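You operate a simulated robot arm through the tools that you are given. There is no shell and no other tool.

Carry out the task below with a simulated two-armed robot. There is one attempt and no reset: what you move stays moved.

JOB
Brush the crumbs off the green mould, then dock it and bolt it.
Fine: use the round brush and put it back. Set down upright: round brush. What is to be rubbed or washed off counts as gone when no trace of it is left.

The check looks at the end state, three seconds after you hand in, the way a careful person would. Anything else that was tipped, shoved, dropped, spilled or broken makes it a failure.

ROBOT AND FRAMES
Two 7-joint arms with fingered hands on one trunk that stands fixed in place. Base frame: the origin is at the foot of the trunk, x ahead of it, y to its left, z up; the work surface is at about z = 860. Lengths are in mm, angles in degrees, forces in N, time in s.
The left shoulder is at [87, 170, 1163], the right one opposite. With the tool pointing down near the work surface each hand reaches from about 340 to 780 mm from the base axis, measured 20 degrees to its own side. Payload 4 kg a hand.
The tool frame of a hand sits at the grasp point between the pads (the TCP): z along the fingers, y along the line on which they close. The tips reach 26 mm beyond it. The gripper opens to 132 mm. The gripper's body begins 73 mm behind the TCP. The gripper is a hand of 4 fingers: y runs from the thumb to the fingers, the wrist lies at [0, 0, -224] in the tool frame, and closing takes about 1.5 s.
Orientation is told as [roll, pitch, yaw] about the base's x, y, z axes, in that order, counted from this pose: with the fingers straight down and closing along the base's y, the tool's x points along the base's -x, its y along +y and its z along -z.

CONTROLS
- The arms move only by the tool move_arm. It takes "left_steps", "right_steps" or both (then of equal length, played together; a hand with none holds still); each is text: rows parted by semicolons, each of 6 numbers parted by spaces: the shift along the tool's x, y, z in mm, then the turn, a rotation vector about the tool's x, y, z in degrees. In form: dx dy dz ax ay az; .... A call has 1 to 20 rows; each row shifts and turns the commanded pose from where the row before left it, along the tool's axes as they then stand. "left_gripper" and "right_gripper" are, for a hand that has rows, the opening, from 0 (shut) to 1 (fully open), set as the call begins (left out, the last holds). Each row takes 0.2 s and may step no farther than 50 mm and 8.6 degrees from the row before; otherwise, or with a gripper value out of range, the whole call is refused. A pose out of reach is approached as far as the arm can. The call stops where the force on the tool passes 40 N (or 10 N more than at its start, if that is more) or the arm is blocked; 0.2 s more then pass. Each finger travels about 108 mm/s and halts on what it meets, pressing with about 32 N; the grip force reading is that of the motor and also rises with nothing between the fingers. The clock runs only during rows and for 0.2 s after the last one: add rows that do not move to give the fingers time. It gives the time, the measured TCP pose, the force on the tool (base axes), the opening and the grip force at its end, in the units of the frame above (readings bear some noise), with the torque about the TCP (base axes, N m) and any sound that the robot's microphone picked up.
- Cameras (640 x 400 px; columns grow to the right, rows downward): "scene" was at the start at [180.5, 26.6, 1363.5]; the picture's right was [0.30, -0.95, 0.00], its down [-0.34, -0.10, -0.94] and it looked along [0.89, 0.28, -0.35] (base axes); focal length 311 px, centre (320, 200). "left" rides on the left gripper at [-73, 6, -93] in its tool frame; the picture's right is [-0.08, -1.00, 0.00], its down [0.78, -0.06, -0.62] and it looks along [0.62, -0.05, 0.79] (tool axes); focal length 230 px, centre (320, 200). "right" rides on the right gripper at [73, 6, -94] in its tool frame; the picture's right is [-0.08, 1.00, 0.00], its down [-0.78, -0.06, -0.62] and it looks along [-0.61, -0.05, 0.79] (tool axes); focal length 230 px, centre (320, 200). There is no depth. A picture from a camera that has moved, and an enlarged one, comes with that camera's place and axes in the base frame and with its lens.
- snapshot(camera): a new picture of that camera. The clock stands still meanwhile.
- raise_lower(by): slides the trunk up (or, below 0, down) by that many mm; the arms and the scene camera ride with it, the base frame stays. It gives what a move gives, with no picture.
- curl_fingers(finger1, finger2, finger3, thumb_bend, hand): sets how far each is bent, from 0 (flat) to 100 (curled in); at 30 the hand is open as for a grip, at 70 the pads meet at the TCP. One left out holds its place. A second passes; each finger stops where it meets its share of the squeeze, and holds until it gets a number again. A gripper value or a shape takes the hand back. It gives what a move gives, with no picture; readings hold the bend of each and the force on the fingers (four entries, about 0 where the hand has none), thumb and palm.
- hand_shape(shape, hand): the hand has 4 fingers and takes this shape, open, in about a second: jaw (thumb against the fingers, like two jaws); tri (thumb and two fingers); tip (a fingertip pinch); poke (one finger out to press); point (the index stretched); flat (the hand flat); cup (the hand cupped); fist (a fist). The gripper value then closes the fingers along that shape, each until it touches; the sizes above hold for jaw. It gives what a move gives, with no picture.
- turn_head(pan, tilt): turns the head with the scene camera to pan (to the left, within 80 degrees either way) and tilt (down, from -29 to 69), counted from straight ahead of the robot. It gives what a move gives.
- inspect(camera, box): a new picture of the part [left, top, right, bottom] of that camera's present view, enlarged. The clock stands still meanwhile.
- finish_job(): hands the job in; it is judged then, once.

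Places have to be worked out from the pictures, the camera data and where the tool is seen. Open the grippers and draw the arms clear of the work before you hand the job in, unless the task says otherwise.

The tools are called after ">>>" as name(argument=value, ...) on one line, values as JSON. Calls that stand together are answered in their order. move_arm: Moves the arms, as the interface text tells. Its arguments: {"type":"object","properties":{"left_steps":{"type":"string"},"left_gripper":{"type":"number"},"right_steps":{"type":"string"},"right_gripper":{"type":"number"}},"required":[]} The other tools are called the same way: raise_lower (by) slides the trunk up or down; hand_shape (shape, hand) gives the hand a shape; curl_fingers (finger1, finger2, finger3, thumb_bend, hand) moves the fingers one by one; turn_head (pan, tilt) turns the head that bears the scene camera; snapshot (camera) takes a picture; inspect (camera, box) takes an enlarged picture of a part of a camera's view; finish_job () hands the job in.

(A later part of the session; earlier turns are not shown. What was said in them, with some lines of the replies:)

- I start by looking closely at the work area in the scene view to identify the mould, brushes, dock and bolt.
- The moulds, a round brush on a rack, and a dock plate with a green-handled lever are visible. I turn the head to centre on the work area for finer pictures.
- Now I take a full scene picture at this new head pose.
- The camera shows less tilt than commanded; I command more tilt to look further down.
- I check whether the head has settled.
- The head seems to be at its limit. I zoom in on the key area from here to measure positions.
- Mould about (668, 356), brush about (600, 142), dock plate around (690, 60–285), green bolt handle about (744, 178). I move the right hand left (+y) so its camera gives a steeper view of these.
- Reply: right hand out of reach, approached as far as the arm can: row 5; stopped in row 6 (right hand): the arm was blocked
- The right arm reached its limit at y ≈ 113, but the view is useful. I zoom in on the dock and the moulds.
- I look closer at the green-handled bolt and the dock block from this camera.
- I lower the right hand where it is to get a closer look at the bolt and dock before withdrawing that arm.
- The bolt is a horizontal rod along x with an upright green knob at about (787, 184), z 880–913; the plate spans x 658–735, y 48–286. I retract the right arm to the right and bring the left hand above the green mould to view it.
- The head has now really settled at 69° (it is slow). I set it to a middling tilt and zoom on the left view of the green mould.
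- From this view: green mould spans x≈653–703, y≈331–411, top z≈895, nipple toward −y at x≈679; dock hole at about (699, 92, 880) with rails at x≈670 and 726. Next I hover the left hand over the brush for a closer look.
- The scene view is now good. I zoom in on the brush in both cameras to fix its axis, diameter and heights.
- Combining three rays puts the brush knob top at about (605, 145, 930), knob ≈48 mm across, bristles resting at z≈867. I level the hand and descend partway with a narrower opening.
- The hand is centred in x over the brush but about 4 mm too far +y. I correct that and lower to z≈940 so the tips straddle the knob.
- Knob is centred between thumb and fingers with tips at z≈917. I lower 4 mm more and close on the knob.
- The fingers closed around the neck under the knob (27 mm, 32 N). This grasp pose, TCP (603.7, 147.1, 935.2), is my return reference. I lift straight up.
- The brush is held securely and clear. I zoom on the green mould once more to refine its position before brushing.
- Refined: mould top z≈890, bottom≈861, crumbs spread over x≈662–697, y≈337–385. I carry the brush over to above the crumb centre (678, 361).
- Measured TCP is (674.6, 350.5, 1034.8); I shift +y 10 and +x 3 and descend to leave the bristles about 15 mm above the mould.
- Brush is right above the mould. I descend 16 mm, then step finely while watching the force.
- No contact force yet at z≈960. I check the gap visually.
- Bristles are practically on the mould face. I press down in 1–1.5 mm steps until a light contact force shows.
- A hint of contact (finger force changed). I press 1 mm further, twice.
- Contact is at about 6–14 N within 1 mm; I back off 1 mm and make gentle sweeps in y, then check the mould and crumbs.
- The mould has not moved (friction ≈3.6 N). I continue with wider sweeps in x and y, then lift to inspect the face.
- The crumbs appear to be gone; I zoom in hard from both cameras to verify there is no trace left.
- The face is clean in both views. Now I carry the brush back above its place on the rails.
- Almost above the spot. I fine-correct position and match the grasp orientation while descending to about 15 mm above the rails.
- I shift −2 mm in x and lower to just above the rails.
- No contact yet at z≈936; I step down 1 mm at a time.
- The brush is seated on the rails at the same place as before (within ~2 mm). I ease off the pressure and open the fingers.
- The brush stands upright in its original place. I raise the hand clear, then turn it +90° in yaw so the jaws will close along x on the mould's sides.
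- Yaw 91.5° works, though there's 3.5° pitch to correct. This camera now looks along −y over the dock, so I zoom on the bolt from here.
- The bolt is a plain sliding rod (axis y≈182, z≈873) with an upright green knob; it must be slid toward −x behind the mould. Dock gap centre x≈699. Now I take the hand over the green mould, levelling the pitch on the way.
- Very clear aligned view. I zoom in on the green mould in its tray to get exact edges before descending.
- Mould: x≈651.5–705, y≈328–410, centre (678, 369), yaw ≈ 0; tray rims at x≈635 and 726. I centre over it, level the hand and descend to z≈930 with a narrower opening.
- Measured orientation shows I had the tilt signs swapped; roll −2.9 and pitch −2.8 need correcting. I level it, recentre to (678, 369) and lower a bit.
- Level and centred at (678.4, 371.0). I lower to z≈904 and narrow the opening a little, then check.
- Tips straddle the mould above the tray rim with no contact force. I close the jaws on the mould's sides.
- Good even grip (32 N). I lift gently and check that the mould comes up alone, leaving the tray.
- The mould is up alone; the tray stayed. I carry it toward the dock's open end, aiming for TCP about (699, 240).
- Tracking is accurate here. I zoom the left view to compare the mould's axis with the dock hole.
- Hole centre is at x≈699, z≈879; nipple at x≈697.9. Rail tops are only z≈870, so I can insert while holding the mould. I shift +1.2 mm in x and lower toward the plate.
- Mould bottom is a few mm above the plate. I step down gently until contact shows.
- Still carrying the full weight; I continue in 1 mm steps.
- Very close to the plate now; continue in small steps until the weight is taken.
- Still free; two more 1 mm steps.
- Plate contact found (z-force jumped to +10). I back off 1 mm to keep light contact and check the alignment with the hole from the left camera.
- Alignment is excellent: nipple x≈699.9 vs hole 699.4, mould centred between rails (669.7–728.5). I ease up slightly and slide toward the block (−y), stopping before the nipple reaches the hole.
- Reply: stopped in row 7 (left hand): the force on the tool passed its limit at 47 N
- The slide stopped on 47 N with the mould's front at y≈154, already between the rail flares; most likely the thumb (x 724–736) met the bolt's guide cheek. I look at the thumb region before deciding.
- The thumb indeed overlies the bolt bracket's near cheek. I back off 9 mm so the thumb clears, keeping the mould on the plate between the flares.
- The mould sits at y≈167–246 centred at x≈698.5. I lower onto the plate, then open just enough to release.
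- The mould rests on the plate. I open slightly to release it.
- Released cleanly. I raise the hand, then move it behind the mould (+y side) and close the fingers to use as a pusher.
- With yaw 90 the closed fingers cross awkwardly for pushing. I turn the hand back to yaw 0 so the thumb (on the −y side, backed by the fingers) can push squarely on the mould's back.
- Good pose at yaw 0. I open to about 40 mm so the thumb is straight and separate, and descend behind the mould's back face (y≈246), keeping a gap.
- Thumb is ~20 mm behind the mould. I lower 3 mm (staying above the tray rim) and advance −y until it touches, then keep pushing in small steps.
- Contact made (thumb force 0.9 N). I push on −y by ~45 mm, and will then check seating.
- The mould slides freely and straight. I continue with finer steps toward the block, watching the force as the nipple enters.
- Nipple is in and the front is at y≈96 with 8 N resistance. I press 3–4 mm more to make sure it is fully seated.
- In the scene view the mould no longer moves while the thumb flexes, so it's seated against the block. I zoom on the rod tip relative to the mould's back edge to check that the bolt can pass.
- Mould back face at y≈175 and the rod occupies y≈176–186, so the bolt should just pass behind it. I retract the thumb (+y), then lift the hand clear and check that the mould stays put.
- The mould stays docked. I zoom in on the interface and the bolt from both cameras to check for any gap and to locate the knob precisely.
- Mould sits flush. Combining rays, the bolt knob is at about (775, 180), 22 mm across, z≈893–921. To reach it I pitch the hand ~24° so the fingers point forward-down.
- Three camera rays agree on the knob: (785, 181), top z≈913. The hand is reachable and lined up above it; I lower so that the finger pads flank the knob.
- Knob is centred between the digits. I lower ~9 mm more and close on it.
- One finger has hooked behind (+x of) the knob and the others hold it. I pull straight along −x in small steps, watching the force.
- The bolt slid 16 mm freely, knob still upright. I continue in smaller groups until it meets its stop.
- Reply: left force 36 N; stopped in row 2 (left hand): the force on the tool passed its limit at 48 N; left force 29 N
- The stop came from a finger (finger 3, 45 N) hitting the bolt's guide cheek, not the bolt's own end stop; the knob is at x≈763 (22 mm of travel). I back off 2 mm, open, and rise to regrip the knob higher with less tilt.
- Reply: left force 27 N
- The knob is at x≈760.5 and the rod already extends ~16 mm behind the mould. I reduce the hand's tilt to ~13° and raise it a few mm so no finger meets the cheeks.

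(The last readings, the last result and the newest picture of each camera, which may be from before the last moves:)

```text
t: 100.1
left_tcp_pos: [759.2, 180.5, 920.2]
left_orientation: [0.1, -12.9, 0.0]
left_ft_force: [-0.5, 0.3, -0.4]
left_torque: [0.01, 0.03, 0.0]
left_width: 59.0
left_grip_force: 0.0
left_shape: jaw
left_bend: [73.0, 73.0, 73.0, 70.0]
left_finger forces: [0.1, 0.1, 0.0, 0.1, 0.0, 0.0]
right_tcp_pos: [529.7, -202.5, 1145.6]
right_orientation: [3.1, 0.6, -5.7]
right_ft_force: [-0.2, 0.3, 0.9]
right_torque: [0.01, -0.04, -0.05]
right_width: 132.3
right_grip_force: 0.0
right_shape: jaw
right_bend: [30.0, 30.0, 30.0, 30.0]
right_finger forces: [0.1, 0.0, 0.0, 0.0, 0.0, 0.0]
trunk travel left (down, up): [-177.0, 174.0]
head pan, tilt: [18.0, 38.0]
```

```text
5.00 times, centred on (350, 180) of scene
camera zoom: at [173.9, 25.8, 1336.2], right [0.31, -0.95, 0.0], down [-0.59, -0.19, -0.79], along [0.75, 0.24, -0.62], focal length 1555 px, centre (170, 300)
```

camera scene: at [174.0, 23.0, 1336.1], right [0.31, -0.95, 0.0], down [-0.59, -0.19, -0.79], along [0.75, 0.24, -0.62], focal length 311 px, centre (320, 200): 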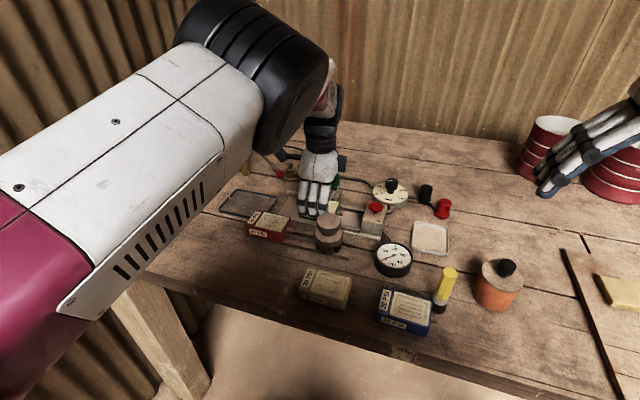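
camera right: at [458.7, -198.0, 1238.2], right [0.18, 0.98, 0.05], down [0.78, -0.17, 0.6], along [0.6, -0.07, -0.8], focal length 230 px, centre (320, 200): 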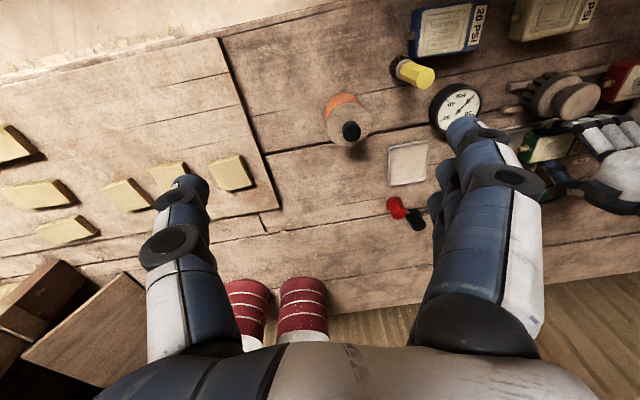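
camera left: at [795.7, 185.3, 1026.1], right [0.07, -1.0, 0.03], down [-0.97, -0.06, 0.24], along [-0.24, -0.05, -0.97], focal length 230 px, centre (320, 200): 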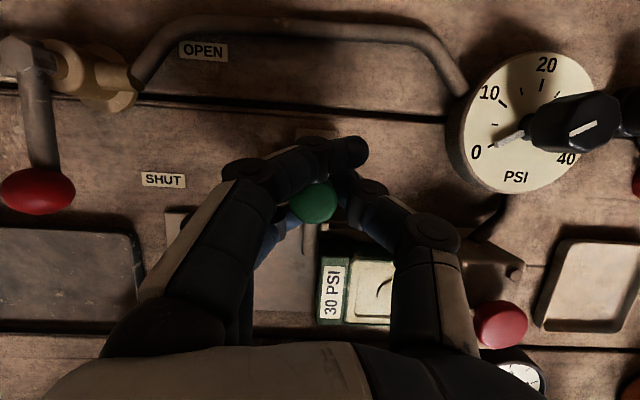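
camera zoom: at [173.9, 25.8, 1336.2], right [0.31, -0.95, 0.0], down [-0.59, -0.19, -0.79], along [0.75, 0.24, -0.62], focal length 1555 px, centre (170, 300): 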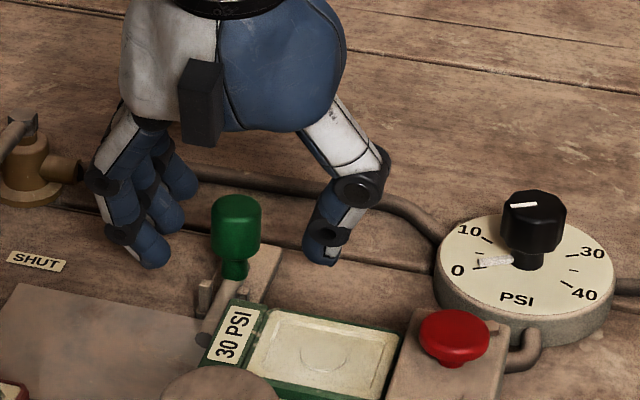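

Cheek tops are at z≈880 and the mould top at 892, so I raise to z≈925 (tips ≥ 893 everywhere), centre on the knob, and close on its upper part.

>>> move_arm(left_steps="-3.5 0.5 -4.3 0 0 0; 0 0 0 0 0 0; 0 0 0 0 0 0")

>>> move_arm(left_steps="0 0 0 0 0 0; 0 0 0 0 0 0; 0 0 0 0 0 0; 0 0 0 0 0 0; 0 0 0 0 0 0; 0 0 0 0 0 0", left_gripper=0.05)

>>> inspect(camera="left", box=[220, 60, 420, 300])

>>> inspect(camera="scene", box=[300, 140, 400, 220])

```text
t: 100.9
left_tcp_pos: [762.8, 182.3, 924.5]
left_orientation: [-0.1, -12.9, -0.1]
left_ft_force: [-0.3, -0.5, 0.5]
left_torque: [0.01, -0.03, 0.01]
left_width: 58.6
left_grip_force: 0.0
left_shape: jaw
left_bend: [73.0, 73.0, 73.0, 70.0]
left_finger forces: [0.0, 0.0, 0.0, 0.0, 0.0, 0.1]
right_tcp_pos: [531.1, -201.9, 1145.6]
right_orientation: [3.0, 0.6, -5.8]
right_ft_force: [-0.8, 0.0, -0.2]
right_torque: [-0.01, 0.0, 0.01]
right_width: 131.8
right_grip_force: 0.1
right_shape: jaw
right_bend: [30.0, 30.0, 30.0, 30.0]
right_finger forces: [0.0, 0.0, 0.1, 0.0, 0.0, 0.0]
trunk travel left (down, up): [-177.0, 174.0]
head pan, tilt: [18.0, 38.0]
```

```text
t: 102.3
left_tcp_pos: [761.9, 181.5, 924.4]
left_orientation: [0.1, -12.8, 0.0]
left_ft_force: [-1.1, -9.3, -2.3]
left_torque: [-0.02, 0.03, 0.01]
left_width: 4.7
left_grip_force: 32.1
left_shape: jaw
left_bend: [70.0, 71.0, 71.0, 70.0]
left_finger forces: [0.1, 13.9, 12.9, 0.0, 30.5, 0.0]
right_tcp_pos: [529.4, -203.3, 1144.6]
right_orientation: [3.0, 0.5, -5.8]
right_ft_force: [-0.2, -0.6, -0.5]
right_torque: [0.01, -0.01, 0.02]
right_width: 131.9
right_grip_force: 0.0
right_shape: jaw
right_bend: [30.0, 30.0, 30.0, 30.0]
right_finger forces: [0.0, 0.0, 0.1, 0.0, 0.1, 0.0]
trunk travel left (down, up): [-177.0, 174.0]
head pan, tilt: [18.0, 38.0]
```

```text
1.67 times, centred on (320, 180) of left
camera zoom: at [812.0, 185.2, 1031.2], right [0.07, -1.0, 0.02], down [-0.9, -0.06, 0.43], along [-0.42, -0.05, -0.9], focal length 384 px, centre (320, 233)
```

zoom: 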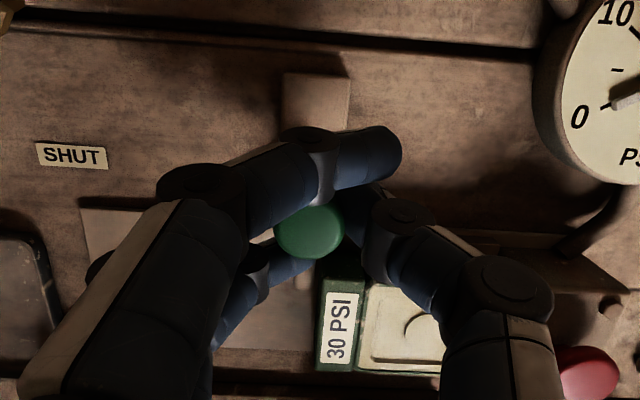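

```text
5.00 times, centred on (350, 180) of scene
camera zoom: at [174.0, 24.8, 1336.2], right [0.31, -0.95, 0.0], down [-0.59, -0.19, -0.79], along [0.75, 0.24, -0.62], focal length 1555 px, centre (170, 300)
```

zoom: 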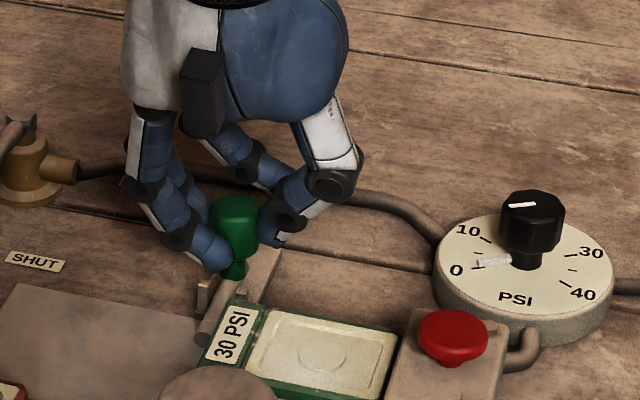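

Gripped again. I relieve the small side load and pull on along −x in 3 mm steps.

>>> move_arm(left_steps="0 -1 0 0 0 0; 2.92 0 -0.67 0 0 0; 2.92 0 -0.67 0 0 0; 0 0 0 0 0 0")

>>> move_arm(left_steps="1.95 0 -0.45 0 0 0; 1.95 0 -0.45 0 0 0; 0 0 0 0 0 0")

>>> inspect(camera="scene", box=[300, 140, 400, 220])

>>> inspect(camera="left", box=[220, 60, 420, 300])

```text
t: 103.3
left_tcp_pos: [756.1, 180.9, 923.3]
left_orientation: [0.0, -13.1, 0.0]
left_ft_force: [0.3, -7.5, -0.7]
left_torque: [-0.03, 0.02, -0.06]
left_width: 4.7
left_grip_force: 31.5
left_shape: jaw
left_bend: [70.0, 71.0, 71.0, 70.0]
left_finger forces: [0.0, 14.1, 12.0, 0.0, 30.3, 0.0]
right_tcp_pos: [529.0, -202.2, 1145.7]
right_orientation: [3.1, 0.6, -5.7]
right_ft_force: [-1.3, 0.6, 0.5]
right_torque: [0.02, 0.01, -0.01]
right_width: 131.8
right_grip_force: 0.0
right_shape: jaw
right_bend: [30.0, 30.0, 30.0, 30.0]
right_finger forces: [0.0, 0.1, 0.0, 0.1, 0.1, 0.1]
trunk travel left (down, up): [-177.0, 174.0]
head pan, tilt: [18.0, 38.0]
```

```text
t: 104.1
left_tcp_pos: [752.7, 180.1, 924.4]
left_orientation: [0.0, -12.9, 0.0]
left_ft_force: [-0.1, -4.8, -3.4]
left_torque: [0.05, 0.04, -0.04]
left_width: 4.6
left_grip_force: 32.6
left_shape: jaw
left_bend: [70.0, 71.0, 71.0, 70.0]
left_finger forces: [0.0, 14.9, 12.8, 0.0, 28.5, 0.0]
right_tcp_pos: [529.7, -202.8, 1145.2]
right_orientation: [3.0, 0.5, -5.7]
right_ft_force: [0.4, 0.4, 0.4]
right_torque: [0.01, 0.0, -0.04]
right_width: 132.0
right_grip_force: 0.0
right_shape: jaw
right_bend: [30.0, 30.0, 30.0, 30.0]
right_finger forces: [0.0, 0.1, 0.1, 0.0, 0.0, 0.1]
trunk travel left (down, up): [-177.0, 174.0]
head pan, tilt: [18.0, 38.0]
```

```text
5.00 times, centred on (350, 180) of scene
camera zoom: at [174.1, 25.2, 1336.2], right [0.31, -0.95, 0.0], down [-0.59, -0.19, -0.79], along [0.75, 0.24, -0.62], focal length 1555 px, centre (170, 300)
```

zoom: 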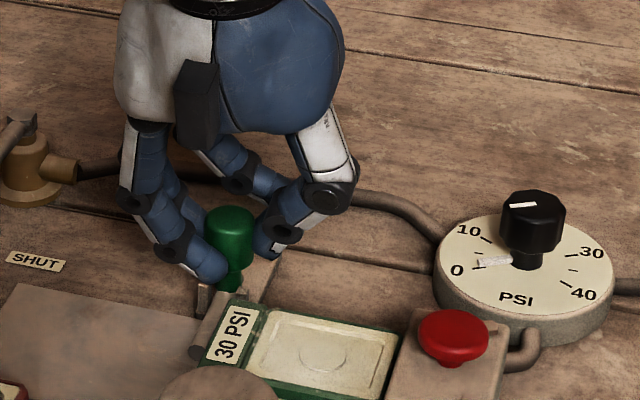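

```text
1.67 times, centred on (320, 180) of left
camera zoom: at [802.1, 185.0, 1031.2], right [0.07, -1.0, 0.02], down [-0.9, -0.06, 0.43], along [-0.42, -0.05, -0.9], focal length 384 px, centre (320, 233)
```

zoom: 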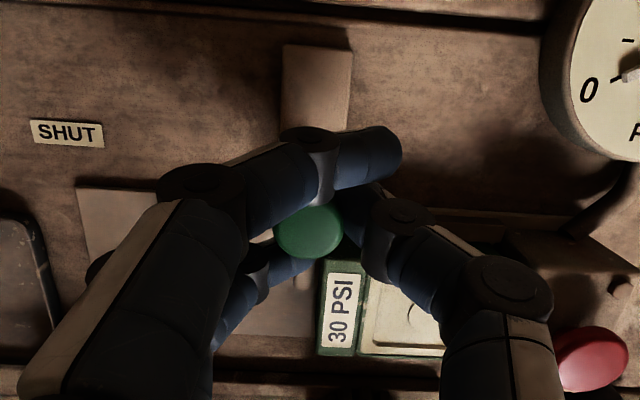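

Still sliding freely (knob x≈751). I continue in 2 mm steps to find the stop.

>>> move_arm(left_steps="1.95 0 -0.45 0 0 0; 1.95 0 -0.45 0 0 0; 0 0 0 0 0 0")

>>> move_arm(left_steps="1.95 0 -0.45 0 0 0; 1.95 0 -0.45 0 0 0; 0 0 0 0 0 0")

>>> inspect(camera="scene", box=[300, 140, 400, 220])

>>> inspect(camera="left", box=[220, 60, 420, 300])

```text
t: 104.9
left_tcp_pos: [748.9, 180.4, 924.1]
left_orientation: [0.0, -12.8, 0.0]
left_ft_force: [-0.6, -3.4, -6.1]
left_torque: [0.1, 0.07, -0.03]
left_width: 4.2
left_grip_force: 32.3
left_shape: jaw
left_bend: [70.0, 71.0, 70.0, 70.0]
left_finger forces: [0.1, 15.3, 14.3, 0.0, 27.5, 0.1]
right_tcp_pos: [530.4, -202.1, 1145.9]
right_orientation: [3.0, 0.7, -5.7]
right_ft_force: [0.6, 0.3, 0.1]
right_torque: [-0.04, 0.01, 0.01]
right_width: 131.7
right_grip_force: 0.2
right_shape: jaw
right_bend: [30.0, 30.0, 30.0, 30.0]
right_finger forces: [0.0, 0.1, 0.0, 0.0, 0.1, 0.1]
trunk travel left (down, up): [-177.0, 174.0]
head pan, tilt: [18.0, 38.0]
```

```text
t: 105.7
left_tcp_pos: [745.1, 179.9, 923.8]
left_orientation: [-0.1, -12.9, -0.1]
left_ft_force: [9.3, -3.7, -9.6]
left_torque: [0.09, -0.1, -0.05]
left_width: 4.4
left_grip_force: 32.0
left_shape: jaw
left_bend: [70.0, 71.0, 70.0, 70.0]
left_finger forces: [0.1, 15.5, 10.7, 0.0, 27.9, 0.1]
right_tcp_pos: [531.8, -202.2, 1144.4]
right_orientation: [3.0, 0.7, -5.6]
right_ft_force: [0.3, 0.0, 0.4]
right_torque: [-0.02, 0.02, -0.02]
right_width: 131.8
right_grip_force: 0.0
right_shape: jaw
right_bend: [30.0, 30.0, 30.0, 30.0]
right_finger forces: [0.0, 0.1, 0.1, 0.0, 0.1, 0.0]
trunk travel left (down, up): [-177.0, 174.0]
head pan, tilt: [18.0, 38.0]
```

```text
5.00 times, centred on (350, 180) of scene
camera zoom: at [175.8, 25.4, 1335.9], right [0.31, -0.95, 0.0], down [-0.59, -0.19, -0.79], along [0.75, 0.24, -0.62], focal length 1555 px, centre (170, 300)
```

zoom: 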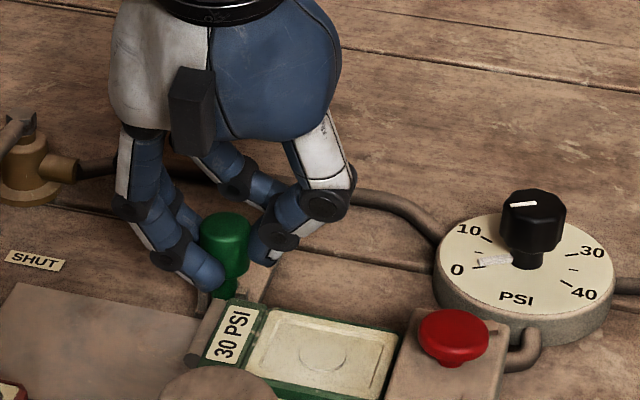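

```text
1.67 times, centred on (320, 180) of left
camera zoom: at [795.4, 184.6, 1031.6], right [0.07, -1.0, 0.02], down [-0.9, -0.06, 0.43], along [-0.42, -0.05, -0.9], focal length 384 px, centre (320, 233)
```

zoom: 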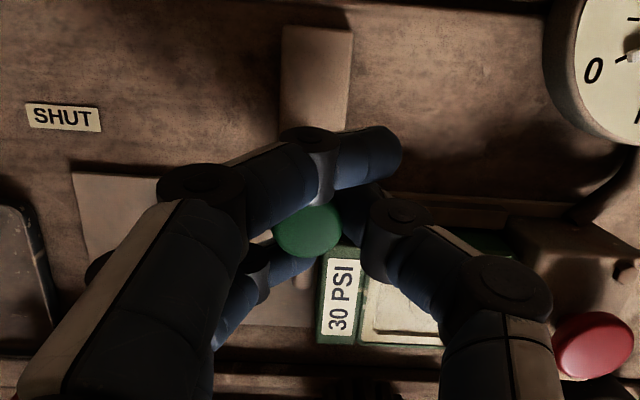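

Resistance rises (9 N in x) at knob x≈744, about 41 mm of travel. I pull 2–3 mm more to confirm this is the end stop.

>>> move_arm(left_steps="1.46 0 -0.34 0 0 0; 0 0 0 0 0 0; 0 0 0 0 0 0")

>>> move_arm(left_steps="1.46 0 -0.34 0 0 0; 0 0 0 0 0 0; 0 0 0 0 0 0")

>>> inspect(camera="scene", box=[300, 140, 400, 220])

>>> inspect(camera="left", box=[220, 60, 420, 300])

```text
t: 106.5
left_tcp_pos: [744.2, 180.0, 923.3]
left_orientation: [0.1, -13.0, -0.1]
left_ft_force: [19.5, -4.5, -7.0]
left_torque: [0.03, -0.32, -0.07]
left_width: 4.2
left_grip_force: 31.7
left_shape: jaw
left_bend: [70.0, 71.0, 70.0, 70.0]
left_finger forces: [0.1, 16.5, 9.5, 0.0, 30.0, 0.0]
right_tcp_pos: [532.9, -202.2, 1143.6]
right_orientation: [3.1, 0.8, -5.7]
right_ft_force: [0.4, 0.1, -0.5]
right_torque: [0.0, -0.01, -0.01]
right_width: 131.9
right_grip_force: 0.2
right_shape: jaw
right_bend: [30.0, 30.0, 30.0, 30.0]
right_finger forces: [0.0, 0.0, 0.0, 0.0, 0.0, 0.0]
trunk travel left (down, up): [-177.0, 174.0]
head pan, tilt: [18.0, 38.0]
```

```text
t: 107.3
left_tcp_pos: [744.3, 179.5, 923.4]
left_orientation: [0.0, -13.0, -0.1]
left_ft_force: [28.1, -10.1, -5.0]
left_torque: [-0.01, -0.39, -0.03]
left_width: 3.1
left_grip_force: 31.9
left_shape: jaw
left_bend: [70.0, 71.0, 73.0, 70.0]
left_finger forces: [0.0, 16.7, 0.1, 0.0, 28.9, 0.0]
right_tcp_pos: [533.3, -202.9, 1144.2]
right_orientation: [3.0, 0.7, -5.7]
right_ft_force: [0.4, 0.0, 0.0]
right_torque: [0.01, -0.03, 0.01]
right_width: 132.1
right_grip_force: 0.0
right_shape: jaw
right_bend: [30.0, 30.0, 30.0, 30.0]
right_finger forces: [0.0, 0.0, 0.0, 0.0, 0.0, 0.0]
trunk travel left (down, up): [-177.0, 174.0]
head pan, tilt: [18.0, 38.0]
```

```text
5.00 times, centred on (350, 180) of scene
camera zoom: at [177.4, 24.7, 1335.8], right [0.31, -0.95, 0.0], down [-0.59, -0.19, -0.79], along [0.75, 0.24, -0.62], focal length 1555 px, centre (170, 300)
```

zoom: 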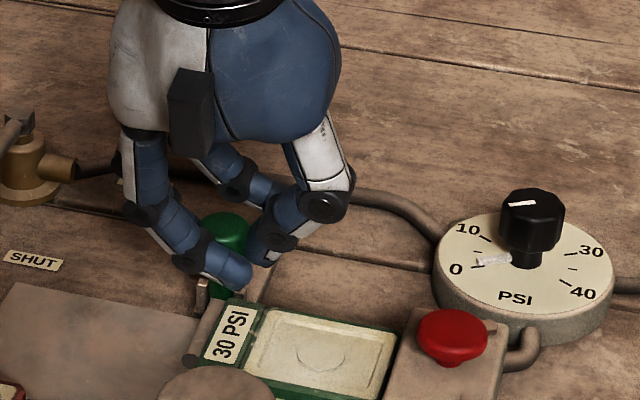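

```text
1.67 times, centred on (320, 180) of left
camera zoom: at [794.1, 183.6, 1031.8], right [0.07, -1.0, 0.02], down [-0.9, -0.06, 0.42], along [-0.42, -0.05, -0.91], focal length 384 px, centre (320, 233)
```

zoom: 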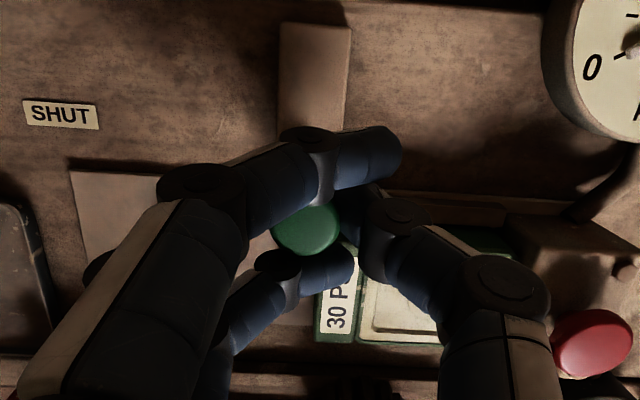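

The x-force rose to 28 N with no further motion: the bolt is at its end stop. I ease off the preload and open the hand.

>>> move_arm(left_steps="-1.5 0 0.35 0 0 0; -1.2 0 0.3 0 0 0; 0 0 0 0 0 0")

>>> move_arm(left_steps="0 0 0 0 0 0; 0 0 0 0 0 0; 0 0 0 0 0 0; 0 0 0 0 0 0; 0 0 0 0 0 0", left_gripper=0.45)

>>> inspect(camera="left", box=[220, 60, 420, 300])

>>> inspect(camera="scene", box=[300, 140, 400, 220])

```text
t: 108.1
left_tcp_pos: [744.7, 178.8, 923.3]
left_orientation: [0.1, -12.8, -0.1]
left_ft_force: [16.8, -11.3, -3.2]
left_torque: [-0.05, -0.27, -0.03]
left_width: 3.1
left_grip_force: 32.0
left_shape: jaw
left_bend: [70.0, 71.0, 73.0, 70.0]
left_finger forces: [0.0, 14.9, 0.1, 0.0, 27.4, 0.0]
right_tcp_pos: [531.7, -203.5, 1144.1]
right_orientation: [3.0, 0.8, -5.7]
right_ft_force: [0.1, -0.4, 0.5]
right_torque: [-0.02, -0.01, -0.01]
right_width: 131.8
right_grip_force: 0.1
right_shape: jaw
right_bend: [30.0, 30.0, 30.0, 30.0]
right_finger forces: [0.1, 0.0, 0.0, 0.0, 0.1, 0.0]
trunk travel left (down, up): [-177.0, 174.0]
head pan, tilt: [18.0, 38.0]
```

```text
t: 109.3
left_tcp_pos: [743.7, 180.2, 925.2]
left_orientation: [0.0, -12.8, -0.1]
left_ft_force: [-0.4, 0.2, 0.6]
left_torque: [0.0, -0.03, 0.02]
left_width: 58.6
left_grip_force: 0.1
left_shape: jaw
left_bend: [73.0, 73.0, 73.0, 70.0]
left_finger forces: [0.1, 0.0, 0.0, 0.0, 0.0, 0.0]
right_tcp_pos: [529.9, -202.7, 1144.7]
right_orientation: [3.0, 0.7, -5.7]
right_ft_force: [-1.3, 0.2, 0.1]
right_torque: [0.01, 0.02, 0.02]
right_width: 132.0
right_grip_force: 0.0
right_shape: jaw
right_bend: [30.0, 30.0, 30.0, 30.0]
right_finger forces: [0.0, 0.0, 0.1, 0.1, 0.1, 0.0]
trunk travel left (down, up): [-177.0, 174.0]
head pan, tilt: [18.0, 38.0]
```

```text
1.67 times, centred on (320, 180) of left
camera zoom: at [793.7, 184.9, 1033.0], right [0.07, -1.0, 0.02], down [-0.9, -0.06, 0.43], along [-0.42, -0.05, -0.9], focal length 384 px, centre (320, 233)
```

zoom: 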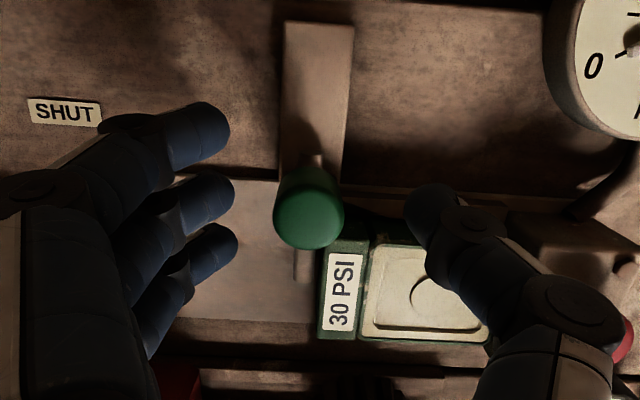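

```text
5.00 times, centred on (350, 180) of scene
camera zoom: at [173.7, 25.8, 1336.3], right [0.31, -0.95, 0.0], down [-0.59, -0.19, -0.79], along [0.75, 0.24, -0.62], focal length 1555 px, centre (170, 300)
```

zoom: 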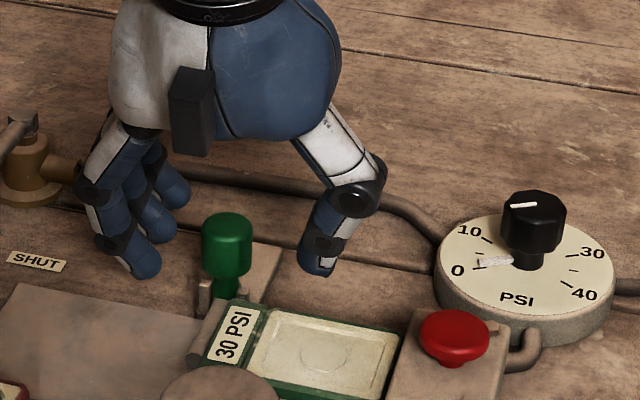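

The bolt rod now lies across the mould's back with the knob at the cheeks. I lift the hand straight up and clear, then inspect the result.

>>> move_arm(left_steps="0 0 -10 0 0 0; 0 0 -20 0 0 0; 0 0 -30 0 0 0; 0 0 -35 0 0 0; 0 20 -35 0 4 0; 10 40 -20 0 8 0; 30 30 0 0 0 0; 40 20 0 0 0 0; 40 20 0 0 0 0; 40 20 -10 0 0 0; 40 10 -10 0 0 0; 0 0 0 0 0 0; 0 0 0 0 0 0")

>>> snapshot(camera="scene")

>>> inspect(camera="scene", box=[270, 150, 410, 260])

>>> inspect(camera="scene", box=[310, 165, 400, 235])

```text
t: 112.1
left_tcp_pos: [512.3, 338.8, 1084.4]
left_orientation: [0.0, -0.9, -0.1]
left_ft_force: [-0.2, -0.1, -0.5]
left_torque: [-0.02, -0.02, 0.01]
left_width: 58.7
left_grip_force: 0.1
left_shape: jaw
left_bend: [73.0, 73.0, 73.0, 70.0]
left_finger forces: [0.0, 0.0, 0.1, 0.0, 0.1, 0.0]
right_tcp_pos: [529.0, -203.1, 1146.1]
right_orientation: [3.0, 0.5, -5.6]
right_ft_force: [0.1, -0.2, 0.0]
right_torque: [-0.02, 0.0, -0.01]
right_width: 131.8
right_grip_force: 0.0
right_shape: jaw
right_bend: [30.0, 30.0, 30.0, 30.0]
right_finger forces: [0.0, 0.0, 0.1, 0.0, 0.0, 0.0]
trunk travel left (down, up): [-177.0, 174.0]
head pan, tilt: [18.0, 38.0]
```

```text
taken
camera scene: at [173.2, 25.6, 1336.4], right [0.31, -0.95, 0.0], down [-0.59, -0.19, -0.79], along [0.75, 0.24, -0.62], focal length 311 px, centre (320, 200)
```

scene: 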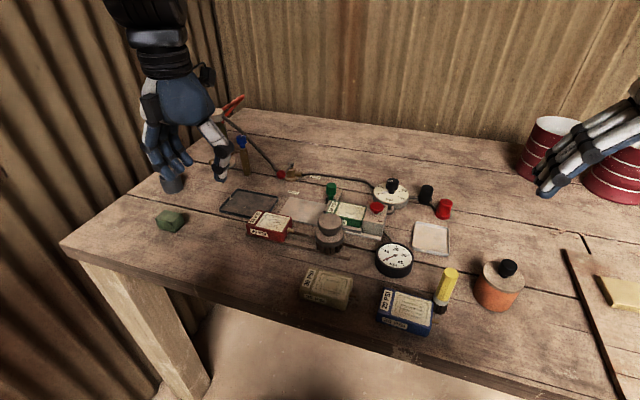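

```text
3.64 times, centred on (340, 205) of scene
camera zoom: at [173.2, 25.6, 1336.4], right [0.31, -0.95, 0.0], down [-0.59, -0.19, -0.79], along [0.75, 0.24, -0.62], focal length 1131 px, centre (247, 182)
```

zoom: 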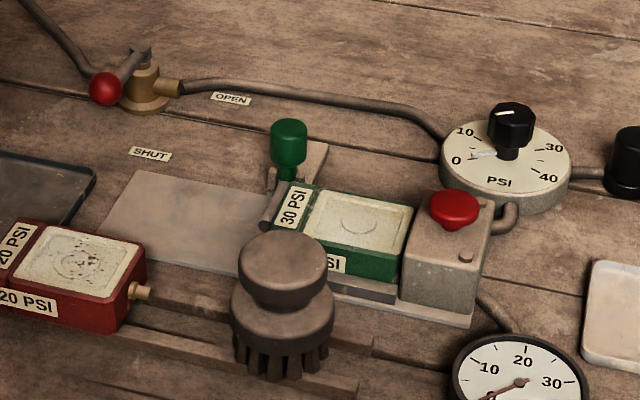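

```text
5.71 times, centred on (355, 200) of scene
camera zoom: at [173.2, 25.6, 1336.4], right [0.31, -0.95, 0.0], down [-0.59, -0.19, -0.79], along [0.75, 0.24, -0.62], focal length 1777 px, centre (120, 200)
```

zoom: 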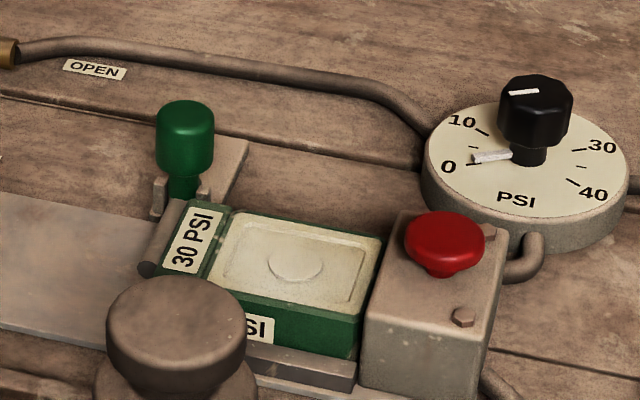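

Docked and bolted as far as the scene camera shows. I send the left arm back to its starting area with the hand open, and bring the right camera over for an overhead check of the joint.

>>> move_arm(left_steps="14 5 -30 0 0 0; 14 5 -30 0 0 0; 14 5 -30 0 0 0; 14 4 -30 0 0 0; 14 4 -28 0 0 0; 0 0 0 0 0 0; 0 0 0 0 0 0", right_steps="0 45 0 0 0 0; 0 45 0 0 0 0; 0 45 0 0 0 0; 0 45 0 0 0 0; 0 45 0 0 0 0; 0 0 0 0 0 0; 0 0 0 0 0 0", left_gripper=1.0)

>>> snapshot(camera="right")

>>> inspect(camera="right", box=[300, 80, 480, 220])

```text
t: 113.7
left_tcp_pos: [441.2, 368.6, 1230.8]
left_orientation: [-1.3, -1.2, 0.4]
left_ft_force: [0.2, 0.0, 0.5]
left_torque: [-0.03, 0.03, 0.0]
left_width: 131.7
left_grip_force: 0.0
left_shape: jaw
left_bend: [30.0, 30.0, 30.0, 30.0]
left_finger forces: [0.1, 0.1, 0.0, 0.0, 0.0, 0.0]
right_tcp_pos: [550.8, 25.1, 1157.0]
right_orientation: [3.0, 0.6, -5.6]
right_ft_force: [0.3, -0.2, -0.1]
right_torque: [0.01, -0.02, 0.05]
right_width: 131.9
right_grip_force: 0.1
right_shape: jaw
right_bend: [30.0, 30.0, 30.0, 30.0]
right_finger forces: [0.0, 0.0, 0.1, 0.0, 0.1, 0.0]
trunk travel left (down, up): [-177.0, 174.0]
head pan, tilt: [18.0, 38.0]
```

```text
taken
camera right: at [478.7, 30.9, 1250.2], right [0.18, 0.98, 0.05], down [0.78, -0.17, 0.61], along [0.6, -0.07, -0.79], focal length 230 px, centre (320, 200)
```

right: 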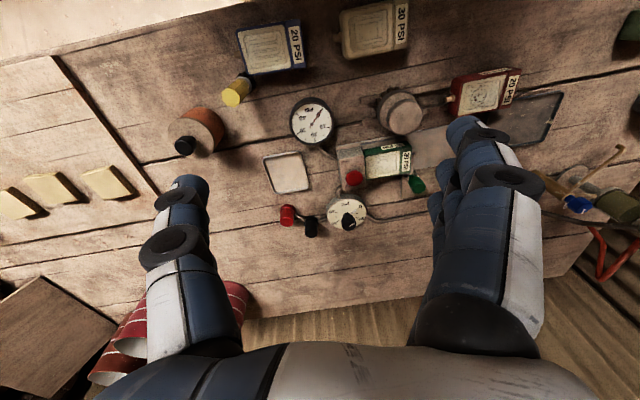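

```text
2.86 times, centred on (390, 150) of right
camera zoom: at [478.7, 30.9, 1250.2], right [0.18, 0.98, 0.05], down [0.78, -0.17, 0.61], along [0.6, -0.07, -0.79], focal length 657 px, centre (120, 343)
```

zoom: 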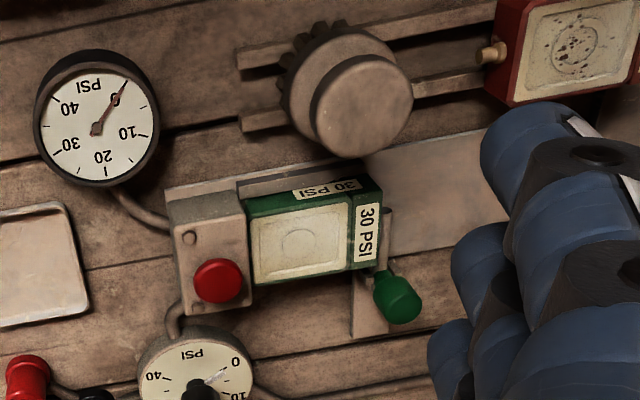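

The overhead view shows the mould flush with the block and the rod across its back. I zoom in once more on the joint and on the brush.

>>> inspect(camera="right", box=[330, 130, 430, 200])

>>> inspect(camera="scene", box=[200, 170, 360, 270])

```text
5.71 times, centred on (380, 165) of right
camera zoom: at [478.7, 30.9, 1250.2], right [0.18, 0.98, 0.05], down [0.78, -0.17, 0.61], along [0.6, -0.07, -0.79], focal length 1315 px, centre (-23, 400)
```

zoom: 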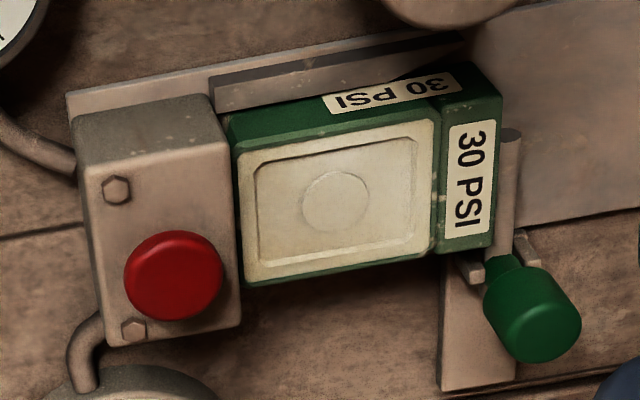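

```text
4.00 times, centred on (280, 220) of scene
camera zoom: at [176.6, 13.1, 1335.9], right [0.15, -0.99, 0.0], down [-0.61, -0.1, -0.78], along [0.78, 0.12, -0.62], focal length 1244 px, centre (480, 120)
```

zoom: 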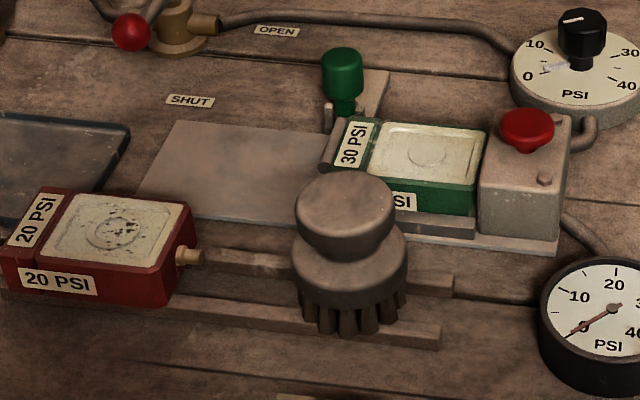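

Everything checks out: face clean, mould flush in the dock, rod across its back with the knob at the stop, brush upright on its rails. I draw the right arm back clear with an open hand.

>>> move_arm(right_steps="0 -45 0 0 0 0; 0 -45 0 0 0 0; 0 -45 0 0 0 0; 0 -45 0 0 0 0; 0 -45 0 0 0 0; 0 0 0 0 0 0; 0 0 0 0 0 0", right_gripper=1.0)

>>> snapshot(camera="scene")

```text
t: 115.3
left_tcp_pos: [441.8, 367.6, 1229.6]
left_orientation: [-1.2, -0.9, 0.5]
left_ft_force: [0.0, 0.1, 0.3]
left_torque: [0.02, -0.01, 0.02]
left_width: 132.3
left_grip_force: 0.0
left_shape: jaw
left_bend: [30.0, 30.0, 30.0, 30.0]
left_finger forces: [0.1, 0.1, 0.0, 0.1, 0.0, 0.1]
right_tcp_pos: [529.0, -203.6, 1145.5]
right_orientation: [3.0, 0.6, -5.6]
right_ft_force: [1.3, 0.2, -0.1]
right_torque: [0.02, 0.01, -0.01]
right_width: 131.9
right_grip_force: 0.0
right_shape: jaw
right_bend: [30.0, 30.0, 30.0, 30.0]
right_finger forces: [0.1, 0.0, 0.0, 0.0, 0.0, 0.0]
trunk travel left (down, up): [-177.0, 174.0]
head pan, tilt: [18.0, 38.0]
```

```text
taken
camera scene: at [176.4, 11.6, 1335.4], right [0.15, -0.99, 0.0], down [-0.62, -0.1, -0.78], along [0.77, 0.12, -0.62], focal length 311 px, centre (320, 200)
```

scene: 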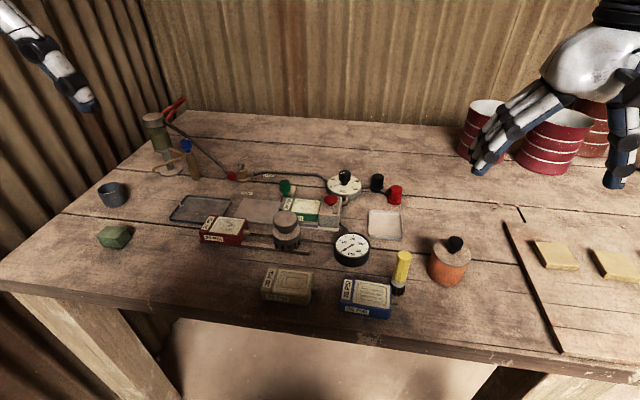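

All objects are standing as they should, both hands are open and clear of the work, so I hand the job in.

>>> finish_job()

```text
The job is handed in.
```

The green mould is brushed clean, docked and bolted, and I have handed the job in.

- **Brushing:** I swept the mould face with the round brush. Close-up views from two cameras showed no crumbs left.
- **Brush:** it is back on its rails, upright, within about 2 mm of where it stood.
- **Docking:** the mould sits flush against the dock block. It stopped moving under about 10 N of push.
- **Bolting:** I slid the green knob about 40 mm to its end stop. The rod now lies across the back of the mould.

Two moves stopped on the force limit. Sliding the mould in with the hand, my thumb most likely met the bolt's guide cheek at 47 N. Pulling the bolt, a finger met the cheek at 48 N. I changed the approach each time, and the later pictures show nothing else moved or tipped.

Both hands are open and both arms are clear of the work.
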